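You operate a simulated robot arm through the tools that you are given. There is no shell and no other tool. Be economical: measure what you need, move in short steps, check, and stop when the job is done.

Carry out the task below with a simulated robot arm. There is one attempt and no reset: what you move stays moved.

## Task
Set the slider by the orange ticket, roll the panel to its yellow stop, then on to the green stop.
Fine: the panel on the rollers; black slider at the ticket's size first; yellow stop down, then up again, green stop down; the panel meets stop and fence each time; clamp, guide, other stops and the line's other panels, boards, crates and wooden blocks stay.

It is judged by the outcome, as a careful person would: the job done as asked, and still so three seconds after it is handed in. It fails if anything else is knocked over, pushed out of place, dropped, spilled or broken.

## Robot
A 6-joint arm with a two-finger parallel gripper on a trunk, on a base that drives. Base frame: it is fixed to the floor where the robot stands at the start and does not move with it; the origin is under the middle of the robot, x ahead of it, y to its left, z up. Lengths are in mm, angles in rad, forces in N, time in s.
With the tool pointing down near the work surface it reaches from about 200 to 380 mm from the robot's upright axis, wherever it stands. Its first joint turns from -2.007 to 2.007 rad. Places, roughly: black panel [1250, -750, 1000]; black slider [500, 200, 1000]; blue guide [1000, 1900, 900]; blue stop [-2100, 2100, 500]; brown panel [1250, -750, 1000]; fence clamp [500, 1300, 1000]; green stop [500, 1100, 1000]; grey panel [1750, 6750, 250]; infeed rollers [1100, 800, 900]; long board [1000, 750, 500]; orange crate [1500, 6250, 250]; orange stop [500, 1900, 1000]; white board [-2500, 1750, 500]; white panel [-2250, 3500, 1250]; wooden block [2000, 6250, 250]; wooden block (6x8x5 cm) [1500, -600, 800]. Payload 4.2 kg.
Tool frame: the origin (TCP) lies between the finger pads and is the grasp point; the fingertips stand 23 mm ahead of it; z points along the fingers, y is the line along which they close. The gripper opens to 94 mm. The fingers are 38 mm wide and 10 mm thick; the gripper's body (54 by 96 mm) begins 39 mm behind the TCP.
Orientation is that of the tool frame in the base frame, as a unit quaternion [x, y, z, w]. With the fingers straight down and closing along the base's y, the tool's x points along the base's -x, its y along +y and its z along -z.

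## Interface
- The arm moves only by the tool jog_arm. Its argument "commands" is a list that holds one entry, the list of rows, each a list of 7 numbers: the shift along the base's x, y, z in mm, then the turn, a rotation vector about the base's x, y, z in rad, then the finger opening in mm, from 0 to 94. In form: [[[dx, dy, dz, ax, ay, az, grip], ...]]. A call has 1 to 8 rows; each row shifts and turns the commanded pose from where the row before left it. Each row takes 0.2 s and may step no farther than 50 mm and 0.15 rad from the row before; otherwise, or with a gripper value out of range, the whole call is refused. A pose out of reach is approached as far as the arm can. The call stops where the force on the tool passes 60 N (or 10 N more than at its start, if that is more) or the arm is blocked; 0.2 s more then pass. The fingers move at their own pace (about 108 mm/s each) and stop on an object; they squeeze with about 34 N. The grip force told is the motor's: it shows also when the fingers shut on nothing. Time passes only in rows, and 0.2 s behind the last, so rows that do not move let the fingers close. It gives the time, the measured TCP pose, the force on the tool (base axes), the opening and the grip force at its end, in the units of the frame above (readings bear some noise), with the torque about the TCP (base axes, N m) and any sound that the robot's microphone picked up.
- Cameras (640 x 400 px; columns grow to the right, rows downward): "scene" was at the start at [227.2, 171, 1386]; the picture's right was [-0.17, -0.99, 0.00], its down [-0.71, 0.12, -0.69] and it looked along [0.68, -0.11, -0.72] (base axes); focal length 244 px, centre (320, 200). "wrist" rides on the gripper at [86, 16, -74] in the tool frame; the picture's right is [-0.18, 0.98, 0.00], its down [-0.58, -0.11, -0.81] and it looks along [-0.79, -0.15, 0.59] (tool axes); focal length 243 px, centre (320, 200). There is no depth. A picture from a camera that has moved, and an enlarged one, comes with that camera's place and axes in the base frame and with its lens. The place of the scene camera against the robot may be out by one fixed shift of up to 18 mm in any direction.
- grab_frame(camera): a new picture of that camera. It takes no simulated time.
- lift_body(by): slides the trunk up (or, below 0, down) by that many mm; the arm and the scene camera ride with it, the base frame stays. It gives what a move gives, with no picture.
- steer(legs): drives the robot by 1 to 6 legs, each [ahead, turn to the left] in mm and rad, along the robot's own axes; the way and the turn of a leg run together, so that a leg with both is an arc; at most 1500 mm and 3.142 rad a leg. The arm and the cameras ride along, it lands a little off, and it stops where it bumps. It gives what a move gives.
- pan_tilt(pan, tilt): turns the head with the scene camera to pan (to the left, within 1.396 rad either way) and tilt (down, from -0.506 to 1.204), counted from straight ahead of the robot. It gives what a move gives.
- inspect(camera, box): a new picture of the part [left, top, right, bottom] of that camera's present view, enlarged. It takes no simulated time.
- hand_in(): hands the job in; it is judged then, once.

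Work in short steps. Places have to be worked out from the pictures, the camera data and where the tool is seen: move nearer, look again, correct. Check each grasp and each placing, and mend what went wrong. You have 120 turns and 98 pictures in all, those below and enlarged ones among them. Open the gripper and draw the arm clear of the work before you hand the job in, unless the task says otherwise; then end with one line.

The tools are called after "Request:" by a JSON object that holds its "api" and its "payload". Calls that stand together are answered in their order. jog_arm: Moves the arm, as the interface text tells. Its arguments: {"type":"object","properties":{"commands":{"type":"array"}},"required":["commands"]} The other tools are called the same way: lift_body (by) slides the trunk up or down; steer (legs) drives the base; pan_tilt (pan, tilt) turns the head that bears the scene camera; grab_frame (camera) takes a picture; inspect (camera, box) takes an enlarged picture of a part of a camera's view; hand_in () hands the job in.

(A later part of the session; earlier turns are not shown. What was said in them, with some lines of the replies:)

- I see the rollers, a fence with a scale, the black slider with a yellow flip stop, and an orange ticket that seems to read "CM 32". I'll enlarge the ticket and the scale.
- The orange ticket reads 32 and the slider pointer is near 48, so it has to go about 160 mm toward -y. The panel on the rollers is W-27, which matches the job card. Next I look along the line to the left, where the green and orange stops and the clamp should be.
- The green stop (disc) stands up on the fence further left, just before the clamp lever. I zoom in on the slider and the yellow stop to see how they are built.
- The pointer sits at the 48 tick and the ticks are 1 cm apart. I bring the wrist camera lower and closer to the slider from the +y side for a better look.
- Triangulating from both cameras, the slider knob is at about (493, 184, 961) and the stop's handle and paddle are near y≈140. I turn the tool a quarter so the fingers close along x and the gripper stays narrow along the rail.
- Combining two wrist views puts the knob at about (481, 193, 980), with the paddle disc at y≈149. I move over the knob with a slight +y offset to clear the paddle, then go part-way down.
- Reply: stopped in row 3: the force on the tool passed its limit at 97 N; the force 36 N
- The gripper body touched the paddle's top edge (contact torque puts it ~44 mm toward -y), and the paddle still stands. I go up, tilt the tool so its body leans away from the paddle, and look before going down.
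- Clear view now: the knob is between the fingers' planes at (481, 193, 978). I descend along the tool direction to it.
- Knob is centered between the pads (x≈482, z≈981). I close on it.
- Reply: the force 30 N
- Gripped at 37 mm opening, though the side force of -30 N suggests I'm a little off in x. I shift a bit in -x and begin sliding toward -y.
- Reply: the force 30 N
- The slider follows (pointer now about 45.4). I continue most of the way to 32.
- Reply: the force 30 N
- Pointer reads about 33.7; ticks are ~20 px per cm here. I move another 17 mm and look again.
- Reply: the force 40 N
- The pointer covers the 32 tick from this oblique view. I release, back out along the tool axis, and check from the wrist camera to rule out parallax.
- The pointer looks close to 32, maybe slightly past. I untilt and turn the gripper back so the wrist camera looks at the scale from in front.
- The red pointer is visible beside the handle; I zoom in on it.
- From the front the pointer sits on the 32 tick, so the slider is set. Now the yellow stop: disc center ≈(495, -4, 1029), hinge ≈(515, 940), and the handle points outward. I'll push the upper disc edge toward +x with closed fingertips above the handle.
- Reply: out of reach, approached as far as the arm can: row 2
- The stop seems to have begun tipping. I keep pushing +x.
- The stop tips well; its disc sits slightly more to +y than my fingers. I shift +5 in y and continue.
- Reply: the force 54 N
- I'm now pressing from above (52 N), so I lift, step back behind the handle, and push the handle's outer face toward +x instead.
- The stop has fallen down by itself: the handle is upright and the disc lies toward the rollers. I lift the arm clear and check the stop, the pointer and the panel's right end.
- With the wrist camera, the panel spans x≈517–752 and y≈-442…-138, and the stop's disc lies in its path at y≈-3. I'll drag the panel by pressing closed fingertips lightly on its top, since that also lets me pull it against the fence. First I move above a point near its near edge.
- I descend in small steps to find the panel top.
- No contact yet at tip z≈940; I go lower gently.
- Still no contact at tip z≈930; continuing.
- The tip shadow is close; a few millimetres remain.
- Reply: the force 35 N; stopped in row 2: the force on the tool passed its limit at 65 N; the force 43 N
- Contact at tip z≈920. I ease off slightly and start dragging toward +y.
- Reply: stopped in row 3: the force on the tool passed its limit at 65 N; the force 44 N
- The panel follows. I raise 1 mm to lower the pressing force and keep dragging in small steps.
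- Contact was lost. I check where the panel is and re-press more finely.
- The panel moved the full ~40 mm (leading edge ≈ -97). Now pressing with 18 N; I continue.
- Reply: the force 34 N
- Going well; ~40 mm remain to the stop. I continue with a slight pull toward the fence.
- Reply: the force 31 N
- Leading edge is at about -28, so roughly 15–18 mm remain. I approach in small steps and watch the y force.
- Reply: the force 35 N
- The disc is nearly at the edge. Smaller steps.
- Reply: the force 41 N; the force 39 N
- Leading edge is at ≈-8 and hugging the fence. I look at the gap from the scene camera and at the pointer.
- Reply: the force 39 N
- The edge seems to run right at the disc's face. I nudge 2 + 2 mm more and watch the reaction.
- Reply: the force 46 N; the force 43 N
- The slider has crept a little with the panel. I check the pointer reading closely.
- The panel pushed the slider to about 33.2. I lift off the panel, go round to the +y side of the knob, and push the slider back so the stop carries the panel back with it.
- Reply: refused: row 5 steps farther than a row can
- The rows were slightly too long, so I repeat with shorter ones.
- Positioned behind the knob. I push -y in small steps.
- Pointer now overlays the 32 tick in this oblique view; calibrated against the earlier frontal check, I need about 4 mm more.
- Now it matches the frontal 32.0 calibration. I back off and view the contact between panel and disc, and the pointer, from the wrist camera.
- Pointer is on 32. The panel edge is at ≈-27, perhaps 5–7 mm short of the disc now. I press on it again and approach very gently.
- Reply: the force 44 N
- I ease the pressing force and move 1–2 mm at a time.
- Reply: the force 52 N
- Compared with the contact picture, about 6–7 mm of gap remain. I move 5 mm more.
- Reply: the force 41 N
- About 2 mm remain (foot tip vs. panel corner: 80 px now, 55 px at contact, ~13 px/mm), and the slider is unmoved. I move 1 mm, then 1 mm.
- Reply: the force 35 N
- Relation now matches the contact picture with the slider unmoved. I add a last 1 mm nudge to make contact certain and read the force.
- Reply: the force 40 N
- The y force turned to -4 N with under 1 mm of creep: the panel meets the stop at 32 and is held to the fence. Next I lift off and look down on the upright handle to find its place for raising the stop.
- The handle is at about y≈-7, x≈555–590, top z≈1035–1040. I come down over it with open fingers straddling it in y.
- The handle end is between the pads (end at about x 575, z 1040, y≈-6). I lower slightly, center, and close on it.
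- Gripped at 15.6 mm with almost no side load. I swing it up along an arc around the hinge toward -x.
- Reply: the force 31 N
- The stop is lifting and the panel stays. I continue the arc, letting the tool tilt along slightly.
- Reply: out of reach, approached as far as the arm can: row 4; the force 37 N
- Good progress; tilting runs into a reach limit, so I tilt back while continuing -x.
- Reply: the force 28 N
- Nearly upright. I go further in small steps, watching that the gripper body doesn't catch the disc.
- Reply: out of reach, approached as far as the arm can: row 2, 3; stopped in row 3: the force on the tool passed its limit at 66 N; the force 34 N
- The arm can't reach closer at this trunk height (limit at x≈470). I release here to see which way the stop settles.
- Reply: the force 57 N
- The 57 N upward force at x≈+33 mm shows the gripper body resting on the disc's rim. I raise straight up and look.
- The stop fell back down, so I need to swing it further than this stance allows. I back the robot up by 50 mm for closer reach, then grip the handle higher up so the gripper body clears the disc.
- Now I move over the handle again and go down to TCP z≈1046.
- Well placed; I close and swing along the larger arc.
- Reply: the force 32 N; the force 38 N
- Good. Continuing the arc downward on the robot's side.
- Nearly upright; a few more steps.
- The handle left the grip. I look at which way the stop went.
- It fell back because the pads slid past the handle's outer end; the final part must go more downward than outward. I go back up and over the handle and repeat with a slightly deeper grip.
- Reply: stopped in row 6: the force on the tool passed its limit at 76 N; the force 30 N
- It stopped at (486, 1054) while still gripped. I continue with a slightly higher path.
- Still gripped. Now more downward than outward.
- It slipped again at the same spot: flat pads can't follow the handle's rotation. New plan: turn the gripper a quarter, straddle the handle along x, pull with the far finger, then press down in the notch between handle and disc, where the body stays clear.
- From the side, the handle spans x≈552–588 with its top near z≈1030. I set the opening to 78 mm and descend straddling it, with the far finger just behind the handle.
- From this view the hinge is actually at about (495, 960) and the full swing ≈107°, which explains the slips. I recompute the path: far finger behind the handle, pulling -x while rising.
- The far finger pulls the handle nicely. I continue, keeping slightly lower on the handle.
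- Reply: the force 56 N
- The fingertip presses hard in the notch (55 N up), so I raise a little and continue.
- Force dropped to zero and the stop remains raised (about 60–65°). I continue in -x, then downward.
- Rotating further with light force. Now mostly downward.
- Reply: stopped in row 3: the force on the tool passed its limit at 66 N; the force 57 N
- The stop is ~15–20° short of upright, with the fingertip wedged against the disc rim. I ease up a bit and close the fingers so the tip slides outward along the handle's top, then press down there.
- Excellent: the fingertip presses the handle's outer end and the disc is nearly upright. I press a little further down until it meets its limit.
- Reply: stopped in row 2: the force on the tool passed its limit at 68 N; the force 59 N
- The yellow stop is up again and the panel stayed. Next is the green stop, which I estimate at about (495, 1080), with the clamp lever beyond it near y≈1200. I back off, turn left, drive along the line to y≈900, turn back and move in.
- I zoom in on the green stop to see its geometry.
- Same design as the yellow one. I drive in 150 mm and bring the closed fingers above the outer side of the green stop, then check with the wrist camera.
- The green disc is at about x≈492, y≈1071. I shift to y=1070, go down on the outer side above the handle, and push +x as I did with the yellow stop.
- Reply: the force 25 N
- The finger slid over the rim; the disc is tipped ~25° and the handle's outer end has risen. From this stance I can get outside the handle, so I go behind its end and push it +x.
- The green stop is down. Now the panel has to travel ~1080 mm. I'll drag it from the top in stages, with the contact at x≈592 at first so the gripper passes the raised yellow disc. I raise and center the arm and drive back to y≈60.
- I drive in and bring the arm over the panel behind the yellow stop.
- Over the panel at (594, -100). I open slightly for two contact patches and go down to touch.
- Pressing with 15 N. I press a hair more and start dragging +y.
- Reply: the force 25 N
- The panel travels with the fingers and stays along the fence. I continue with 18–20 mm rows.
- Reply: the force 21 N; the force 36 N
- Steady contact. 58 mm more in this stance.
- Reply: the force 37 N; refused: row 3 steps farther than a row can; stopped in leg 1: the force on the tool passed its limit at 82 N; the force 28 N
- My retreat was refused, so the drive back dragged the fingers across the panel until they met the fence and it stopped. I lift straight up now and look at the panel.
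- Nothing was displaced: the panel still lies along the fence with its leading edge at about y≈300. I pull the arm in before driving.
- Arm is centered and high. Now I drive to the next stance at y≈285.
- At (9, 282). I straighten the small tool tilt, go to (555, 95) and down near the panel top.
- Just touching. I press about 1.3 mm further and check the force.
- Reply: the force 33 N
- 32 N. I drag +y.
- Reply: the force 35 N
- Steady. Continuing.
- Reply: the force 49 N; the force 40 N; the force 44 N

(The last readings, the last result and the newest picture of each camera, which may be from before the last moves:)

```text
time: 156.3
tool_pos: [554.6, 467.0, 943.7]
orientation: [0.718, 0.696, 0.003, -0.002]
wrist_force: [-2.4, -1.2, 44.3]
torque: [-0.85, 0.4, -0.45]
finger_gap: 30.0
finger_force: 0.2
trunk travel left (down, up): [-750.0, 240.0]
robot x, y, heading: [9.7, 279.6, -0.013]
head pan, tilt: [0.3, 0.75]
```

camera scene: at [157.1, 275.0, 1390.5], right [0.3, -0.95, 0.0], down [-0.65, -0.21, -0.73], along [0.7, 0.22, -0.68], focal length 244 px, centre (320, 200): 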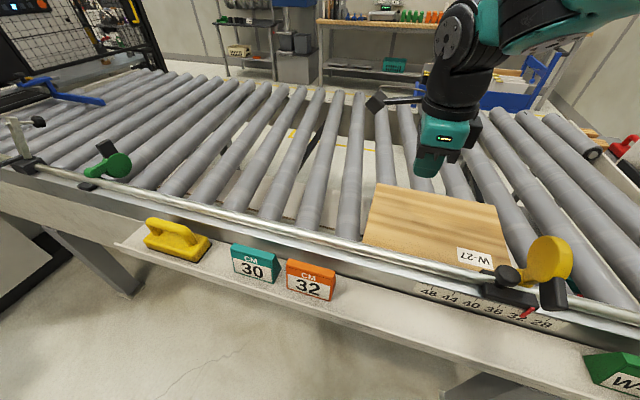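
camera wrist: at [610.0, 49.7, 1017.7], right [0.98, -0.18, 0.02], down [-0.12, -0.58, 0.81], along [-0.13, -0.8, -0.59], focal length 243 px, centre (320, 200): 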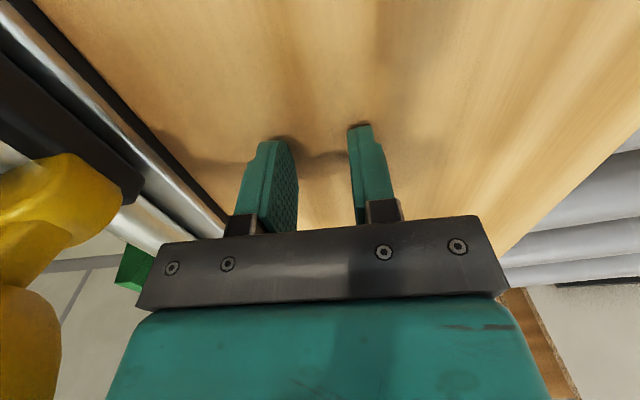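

The panel should have moved ~372 mm. I lift and pull the arm in, in short rows.

Request:
{"api": "jog_arm", "payload": {"commands": [[[0, 0, 20, 0, 0, 0, 30], [0, 0, 45, 0, 0, 0, 0], [0, 0, 45, 0, 0, 0, 0], [0, 0, 45, 0, 0, 0, 0], [0, 0, 48, 0, 0, 0, 0], [-20, -40, 0, 0, 0, 0, 0], [-25, -40, 0, 0, 0, 0, 0], [-25, -40, 0, 0, 0, 0, 0]]]}}

Request:
{"api": "grab_frame", "payload": {"camera": "scene"}}

```text
time: 158.1
tool_pos: [483.3, 346.7, 1143.6]
orientation: [0.718, 0.696, 0.0, -0.001]
wrist_force: [0.2, 0.2, 0.4]
torque: [-0.06, 0.0, 0.01]
finger_gap: 0.0
finger_force: 33.9
trunk travel left (down, up): [-750.0, 240.0]
robot x, y, heading: [8.8, 284.7, -0.016]
head pan, tilt: [0.3, 0.75]
```

```text
6 pictures are left
camera scene: at [241.1, 487.2, 1390.5], right [0.28, -0.96, 0.0], down [-0.66, -0.19, -0.73], along [0.7, 0.2, -0.68], focal length 244 px, centre (320, 200)
```

scene: 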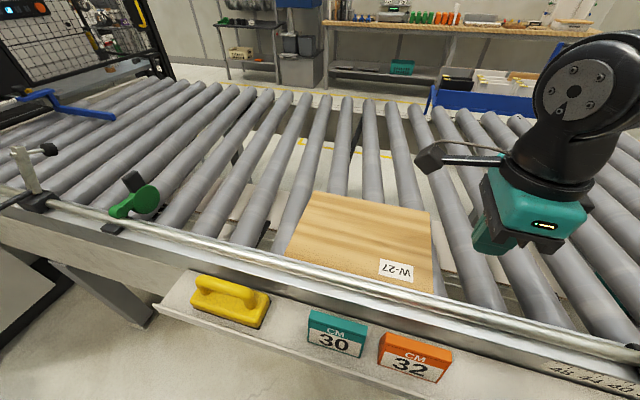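

The panel's leading edge is at about 650–670, still along the fence. I drive to the last stance at y≈670.

Request:
{"api": "steer", "payload": {"legs": [[-150, 0], [0, 1.58], [388, 0], [0, -1.571], [150, 0]]}}

```text
time: 170.1
tool_pos: [483.4, 751.5, 1143.6]
orientation: [0.706, 0.709, 0.001, -0.002]
wrist_force: [-0.3, 0.2, 0.1]
torque: [0.0, -0.04, -0.04]
finger_gap: 0.2
finger_force: 34.2
trunk travel left (down, up): [-750.0, 240.0]
robot x, y, heading: [10.9, 669.5, 0.02]
head pan, tilt: [0.3, 0.75]
```

Now to (555, 488) and down close to the panel.

Request:
{"api": "jog_arm", "payload": {"commands": [[[12, -44, 0, 0, 0, 0, 0], [12, -44, 0, 0, 0, 0, 0], [12, -44, 0, 0, 0, 0, 0], [12, -44, 0, 0, 0, 0, 0], [12, -44, 0, 0, 0, 0, 15], [12, -44, 0, 0, 0, 0, 30], [0, 0, -48, 0, 0, 0, 30], [0, 0, -48, 0, 0, 0, 30]]]}}

Request:
{"api": "jog_arm", "payload": {"commands": [[[0, 0, -48, 0, 0, 0, 30], [0, 0, -35, 0, 0, 0, 30], [0, 0, -16, 0, 0, 0, 30], [0, 0, -4, 0, 0, 0, 30], [0, 0, -2, 0, 0, 0, 30], [0, 0, 0, 0, 0, 0, 30]]]}}

```text
time: 171.9
tool_pos: [556.0, 488.6, 1048.6]
orientation: [0.705, 0.709, 0.002, -0.002]
wrist_force: [-0.1, 1.0, 0.4]
torque: [-0.05, -0.01, 0.0]
finger_gap: 30.0
finger_force: 0.1
trunk travel left (down, up): [-750.0, 240.0]
robot x, y, heading: [13.1, 672.5, 0.013]
head pan, tilt: [0.3, 0.75]
```

```text
time: 173.3
tool_pos: [555.9, 489.3, 943.9]
orientation: [0.706, 0.709, 0.001, -0.002]
wrist_force: [-0.4, -0.3, 0.2]
torque: [0.0, -0.01, 0.03]
finger_gap: 29.9
finger_force: 0.1
trunk travel left (down, up): [-750.0, 240.0]
robot x, y, heading: [11.4, 672.4, 0.015]
head pan, tilt: [0.3, 0.75]
```

I press down in half-millimetre steps.

Request:
{"api": "jog_arm", "payload": {"commands": [[[0, 0, -1, 0, 0, 0, 30], [0, 0, -0.7, 0, 0, 0, 30], [0, 0, 0, 0, 0, 0, 30]]]}}

```text
time: 174.1
tool_pos: [556.1, 488.0, 944.4]
orientation: [0.706, 0.708, 0.001, 0.0]
wrist_force: [-0.2, -0.3, 24.7]
torque: [-0.33, 0.36, 0.05]
finger_gap: 30.1
finger_force: 0.1
trunk travel left (down, up): [-750.0, 240.0]
robot x, y, heading: [13.5, 670.6, 0.024]
head pan, tilt: [0.3, 0.75]
```

25 N. I drag, sequentially checking.

Request:
{"api": "jog_arm", "payload": {"commands": [[[0, 6, -0.2, 0, 0, 0, 30], [0, 12, 0, 0, 0, 0, 30], [0, 18, 0, 0, 0, 0, 30], [0, 20, 0, 0, 0, 0, 30], [0, 20, 0, 0, 0, 0, 30], [0, 20, 0, 0, 0, 0, 30], [0, 14, 0, 0, 0, 0, 30]]]}}

Request:
{"api": "jog_arm", "payload": {"commands": [[[0, 10, 0, 0, 0, 0, 30], [0, 18, 0, 0, 0, 0, 30], [0, 20, 0, 0, 0, 0, 30], [0, 20, 0, 0, 0, 0, 30], [0, 20, 0, 0, 0, 0, 30], [0, 12, 0, 0, 0, 0, 30]]]}}

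Request:
{"api": "jog_arm", "payload": {"commands": [[[0, 10, 0, 0, 0, 0, 30], [0, 18, 0, 0, 0, 0, 30], [0, 20, 0, 0, 0, 0, 30], [0, 20, 0, 0, 0, 0, 30], [0, 20, 0, 0, 0, 0, 30], [0, 10, 0, 0, 0, 0, 30]]]}}

```text
time: 175.2
tool_pos: [556.9, 547.8, 944.4]
orientation: [0.705, 0.709, 0.002, 0.002]
wrist_force: [-2.0, -1.0, 36.0]
torque: [0.01, 0.72, 0.46]
finger_gap: 30.7
finger_force: 0.9
trunk travel left (down, up): [-750.0, 240.0]
robot x, y, heading: [13.6, 671.0, 0.017]
head pan, tilt: [0.3, 0.75]
stopped in row 5: the force on the tool passed its limit at 66 N (the readings are from after the stop); the commanded pose is now the measured one
```

```text
time: 176.6
tool_pos: [554.9, 647.9, 942.9]
orientation: [0.706, 0.708, 0.002, 0.0]
wrist_force: [-0.7, -0.6, 41.0]
torque: [-0.49, 0.48, -0.09]
finger_gap: 30.0
finger_force: 0.0
trunk travel left (down, up): [-750.0, 240.0]
robot x, y, heading: [12.0, 669.0, 0.019]
head pan, tilt: [0.3, 0.75]
```

```text
time: 178.0
tool_pos: [554.8, 746.5, 944.0]
orientation: [0.706, 0.708, 0.002, 0.0]
wrist_force: [-1.7, -1.1, 33.7]
torque: [-0.49, 0.59, -0.2]
finger_gap: 31.0
finger_force: 1.0
trunk travel left (down, up): [-750.0, 240.0]
robot x, y, heading: [11.4, 667.8, 0.024]
head pan, tilt: [0.3, 0.75]
```

Moved ~258 mm; about 140 remain by estimate. I go 80 mm more, then look.

Request:
{"api": "jog_arm", "payload": {"commands": [[[0, 10, 0, 0, 0, 0, 30], [0, 18, 0, 0, 0, 0, 30], [0, 20, 0, 0, 0, 0, 30], [0, 20, 0, 0, 0, 0, 30], [0, 12, 0, 0, 0, 0, 30]]]}}

Request:
{"api": "inspect", "payload": {"camera": "scene", "box": [160, 140, 400, 290]}}

```text
time: 179.2
tool_pos: [555.1, 825.8, 943.4]
orientation: [0.706, 0.708, 0.002, 0.0]
wrist_force: [-0.5, -1.0, 32.0]
torque: [-0.51, 0.53, -0.09]
finger_gap: 30.6
finger_force: 0.4
trunk travel left (down, up): [-750.0, 240.0]
robot x, y, heading: [12.9, 669.7, 0.018]
head pan, tilt: [0.3, 0.75]
```

```text
2.67 times, centred on (280, 215) of scene
camera zoom: at [234.0, 884.0, 1390.8], right [0.31, -0.95, 0.0], down [-0.65, -0.21, -0.73], along [0.69, 0.23, -0.68], focal length 651 px, centre (427, 160)
```

zoom: 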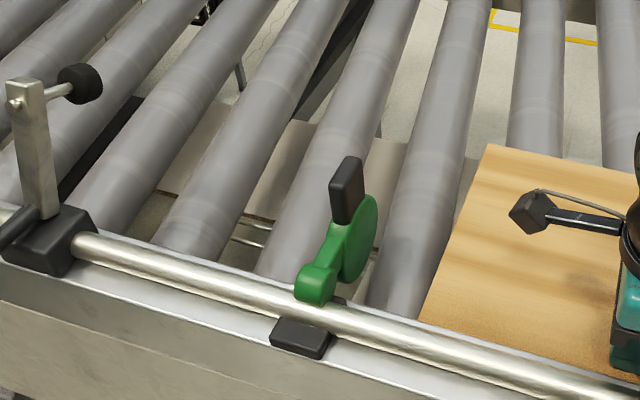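

Gap to the green disc is about 68 mm. I move 50 mm, then look again.

Request:
{"api": "jog_arm", "payload": {"commands": [[[0, 10, 0, 0, 0, 0, 30], [0, 14, 0, 0, 0, 0, 30], [0, 14, 0, 0, 0, 0, 30], [0, 12, 0, 0, 0, 0, 30]]]}}

Request:
{"api": "inspect", "payload": {"camera": "scene", "box": [240, 180, 336, 260]}}

```text
time: 180.2
tool_pos: [555.5, 877.6, 943.5]
orientation: [0.706, 0.708, 0.003, 0.0]
wrist_force: [-1.3, -1.4, 37.3]
torque: [-0.59, 0.65, -0.17]
finger_gap: 30.5
finger_force: 0.9
trunk travel left (down, up): [-750.0, 240.0]
robot x, y, heading: [8.4, 671.0, 0.021]
head pan, tilt: [0.3, 0.75]
```

```text
5.00 times, centred on (288, 220) of scene
camera zoom: at [233.8, 883.9, 1391.1], right [0.31, -0.95, 0.0], down [-0.65, -0.21, -0.73], along [0.69, 0.23, -0.68], focal length 1221 px, centre (480, 100)
```

zoom: 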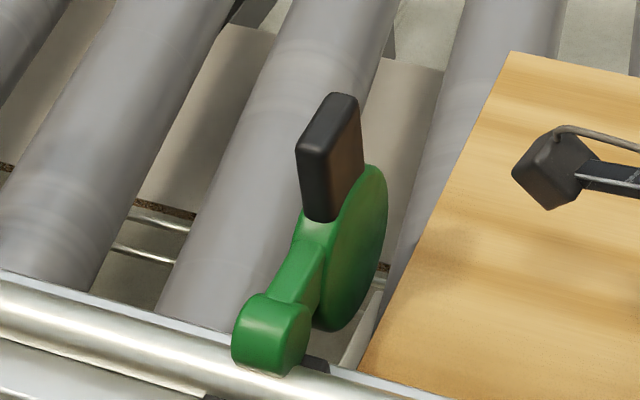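

About 20 mm of gap remain. I move 12 mm with a slight pull toward the fence.

Request:
{"api": "jog_arm", "payload": {"commands": [[[-0.5, 6, 0, 0, 0, 0, 30], [-0.5, 4, 0, 0, 0, 0, 30], [-0.5, 2, 0, 0, 0, 0, 30], [0, 0, 0, 0, 0, 0, 30]]]}}

Request:
{"api": "jog_arm", "payload": {"commands": [[[-0.5, 2, 0, 0, 0, 0, 30], [0, 1, 0, 0, 0, 0, 30], [0, 0, 0, 0, 0, 0, 30]]]}}

```text
time: 181.2
tool_pos: [554.8, 888.3, 944.1]
orientation: [0.706, 0.709, 0.002, 0.0]
wrist_force: [3.3, -4.0, 38.9]
torque: [-0.56, 0.62, 0.23]
finger_gap: 29.0
finger_force: 0.1
trunk travel left (down, up): [-750.0, 240.0]
robot x, y, heading: [8.8, 667.2, 0.018]
head pan, tilt: [0.3, 0.75]
```

```text
time: 182.0
tool_pos: [554.6, 890.8, 942.9]
orientation: [0.706, 0.708, 0.003, 0.001]
wrist_force: [4.9, -4.8, 41.9]
torque: [-0.58, 0.6, 0.24]
finger_gap: 28.0
finger_force: 0.0
trunk travel left (down, up): [-750.0, 240.0]
robot x, y, heading: [12.4, 669.4, 0.024]
head pan, tilt: [0.3, 0.75]
```

fy is about -5 N; I continue in 1–2 mm steps, expecting a clear rise at contact.

Request:
{"api": "jog_arm", "payload": {"commands": [[[0, 2, 0, 0, 0, 0, 30], [0, 2, 0, 0, 0, 0, 30], [0, 0, 0, 0, 0, 0, 30]]]}}

Request:
{"api": "inspect", "payload": {"camera": "scene", "box": [256, 190, 336, 260]}}

```text
time: 183.0
tool_pos: [555.3, 892.7, 944.5]
orientation: [0.708, 0.706, 0.002, 0.001]
wrist_force: [-1.1, -12.3, 25.1]
torque: [0.0, 0.5, 0.24]
finger_gap: 30.6
finger_force: 1.1
trunk travel left (down, up): [-750.0, 240.0]
robot x, y, heading: [11.2, 671.2, 0.019]
head pan, tilt: [0.3, 0.75]
stopped in row 3: the force on the tool passed its limit at 62 N (the readings are from after the stop); the commanded pose is now the measured one
```

```text
5.71 times, centred on (296, 225) of scene
camera zoom: at [234.6, 882.9, 1390.3], right [0.31, -0.95, 0.0], down [-0.65, -0.21, -0.73], along [0.7, 0.23, -0.68], focal length 1396 px, centre (457, 57)
```

zoom: 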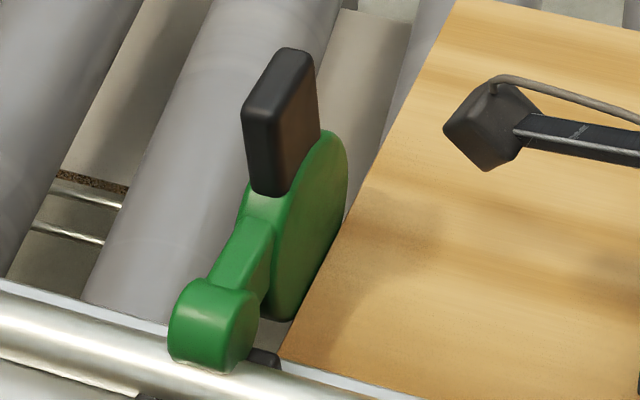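

The force tripped with fy=-12 N: the panel is against the green stop, and the picture shows the edge at the disc. I pull slightly toward the fence and nudge once more before releasing.

Request:
{"api": "jog_arm", "payload": {"commands": [[[-1, 0, -0.3, 0, 0, 0, 30], [-1, 0.5, 0, 0, 0, 0, 30], [-0.5, 0.5, 0, 0, 0, 0, 30]]]}}

```text
time: 183.8
tool_pos: [553.1, 894.1, 943.5]
orientation: [0.707, 0.707, 0.002, 0.002]
wrist_force: [7.6, -18.3, 31.2]
torque: [0.02, 0.38, 0.24]
finger_gap: 26.6
finger_force: 0.0
trunk travel left (down, up): [-750.0, 240.0]
robot x, y, heading: [14.9, 674.5, 0.021]
head pan, tilt: [0.3, 0.75]
```

Seated against both stop (fy -18 N) and fence (fx +8 N). I lift straight off and draw the arm clear.

Request:
{"api": "jog_arm", "payload": {"commands": [[[0, 0, 4, 0, 0, 0, 30], [0, 0, 30, 0, 0, 0, 30], [0, 0, 45, 0, 0, 0, 60], [0, 0, 45, 0, 0, 0, 94], [0, 0, 45, 0, 0, 0, 94], [-15, -40, 20, 0, 0, 0, 94], [-15, -40, 0, 0, 0, 0, 94], [-15, -40, 0, 0, 0, 0, 94]]]}}

Request:
{"api": "inspect", "payload": {"camera": "scene", "box": [220, 150, 460, 300]}}

```text
time: 185.6
tool_pos: [506.5, 774.7, 1130.2]
orientation: [0.706, 0.708, 0.0, 0.001]
wrist_force: [0.5, 1.6, 0.3]
torque: [-0.04, 0.02, -0.02]
finger_gap: 94.1
finger_force: 0.1
trunk travel left (down, up): [-750.0, 240.0]
robot x, y, heading: [15.7, 668.0, 0.015]
head pan, tilt: [0.3, 0.75]
```

```text
2.67 times, centred on (340, 225) of scene
camera zoom: at [235.5, 884.3, 1390.5], right [0.31, -0.95, 0.0], down [-0.65, -0.21, -0.73], along [0.69, 0.23, -0.68], focal length 651 px, centre (267, 133)
```

zoom: 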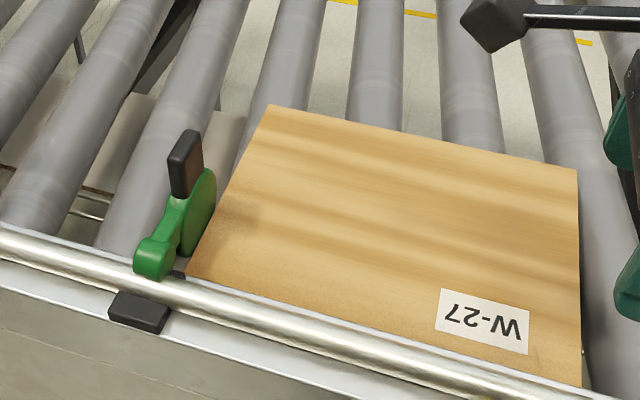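

The panel rests at the green stop and along the fence, the gripper is open and clear, and I left the yellow stop up with the slider near 32. I hand the job in.

Request:
{"api": "hand_in", "payload": {}}

```text
The job is handed in.
```

The job is handed in: the panel rests against the lowered green stop and the fence, the yellow stop is back up, and the slider was last seen at about 32. On the way, the panel once pushed the slider to about 33; I reset it to 32 before the yellow-stop contact that counts. A mistimed drive also dragged the fingers into the fence, and I saw nothing moved by it.
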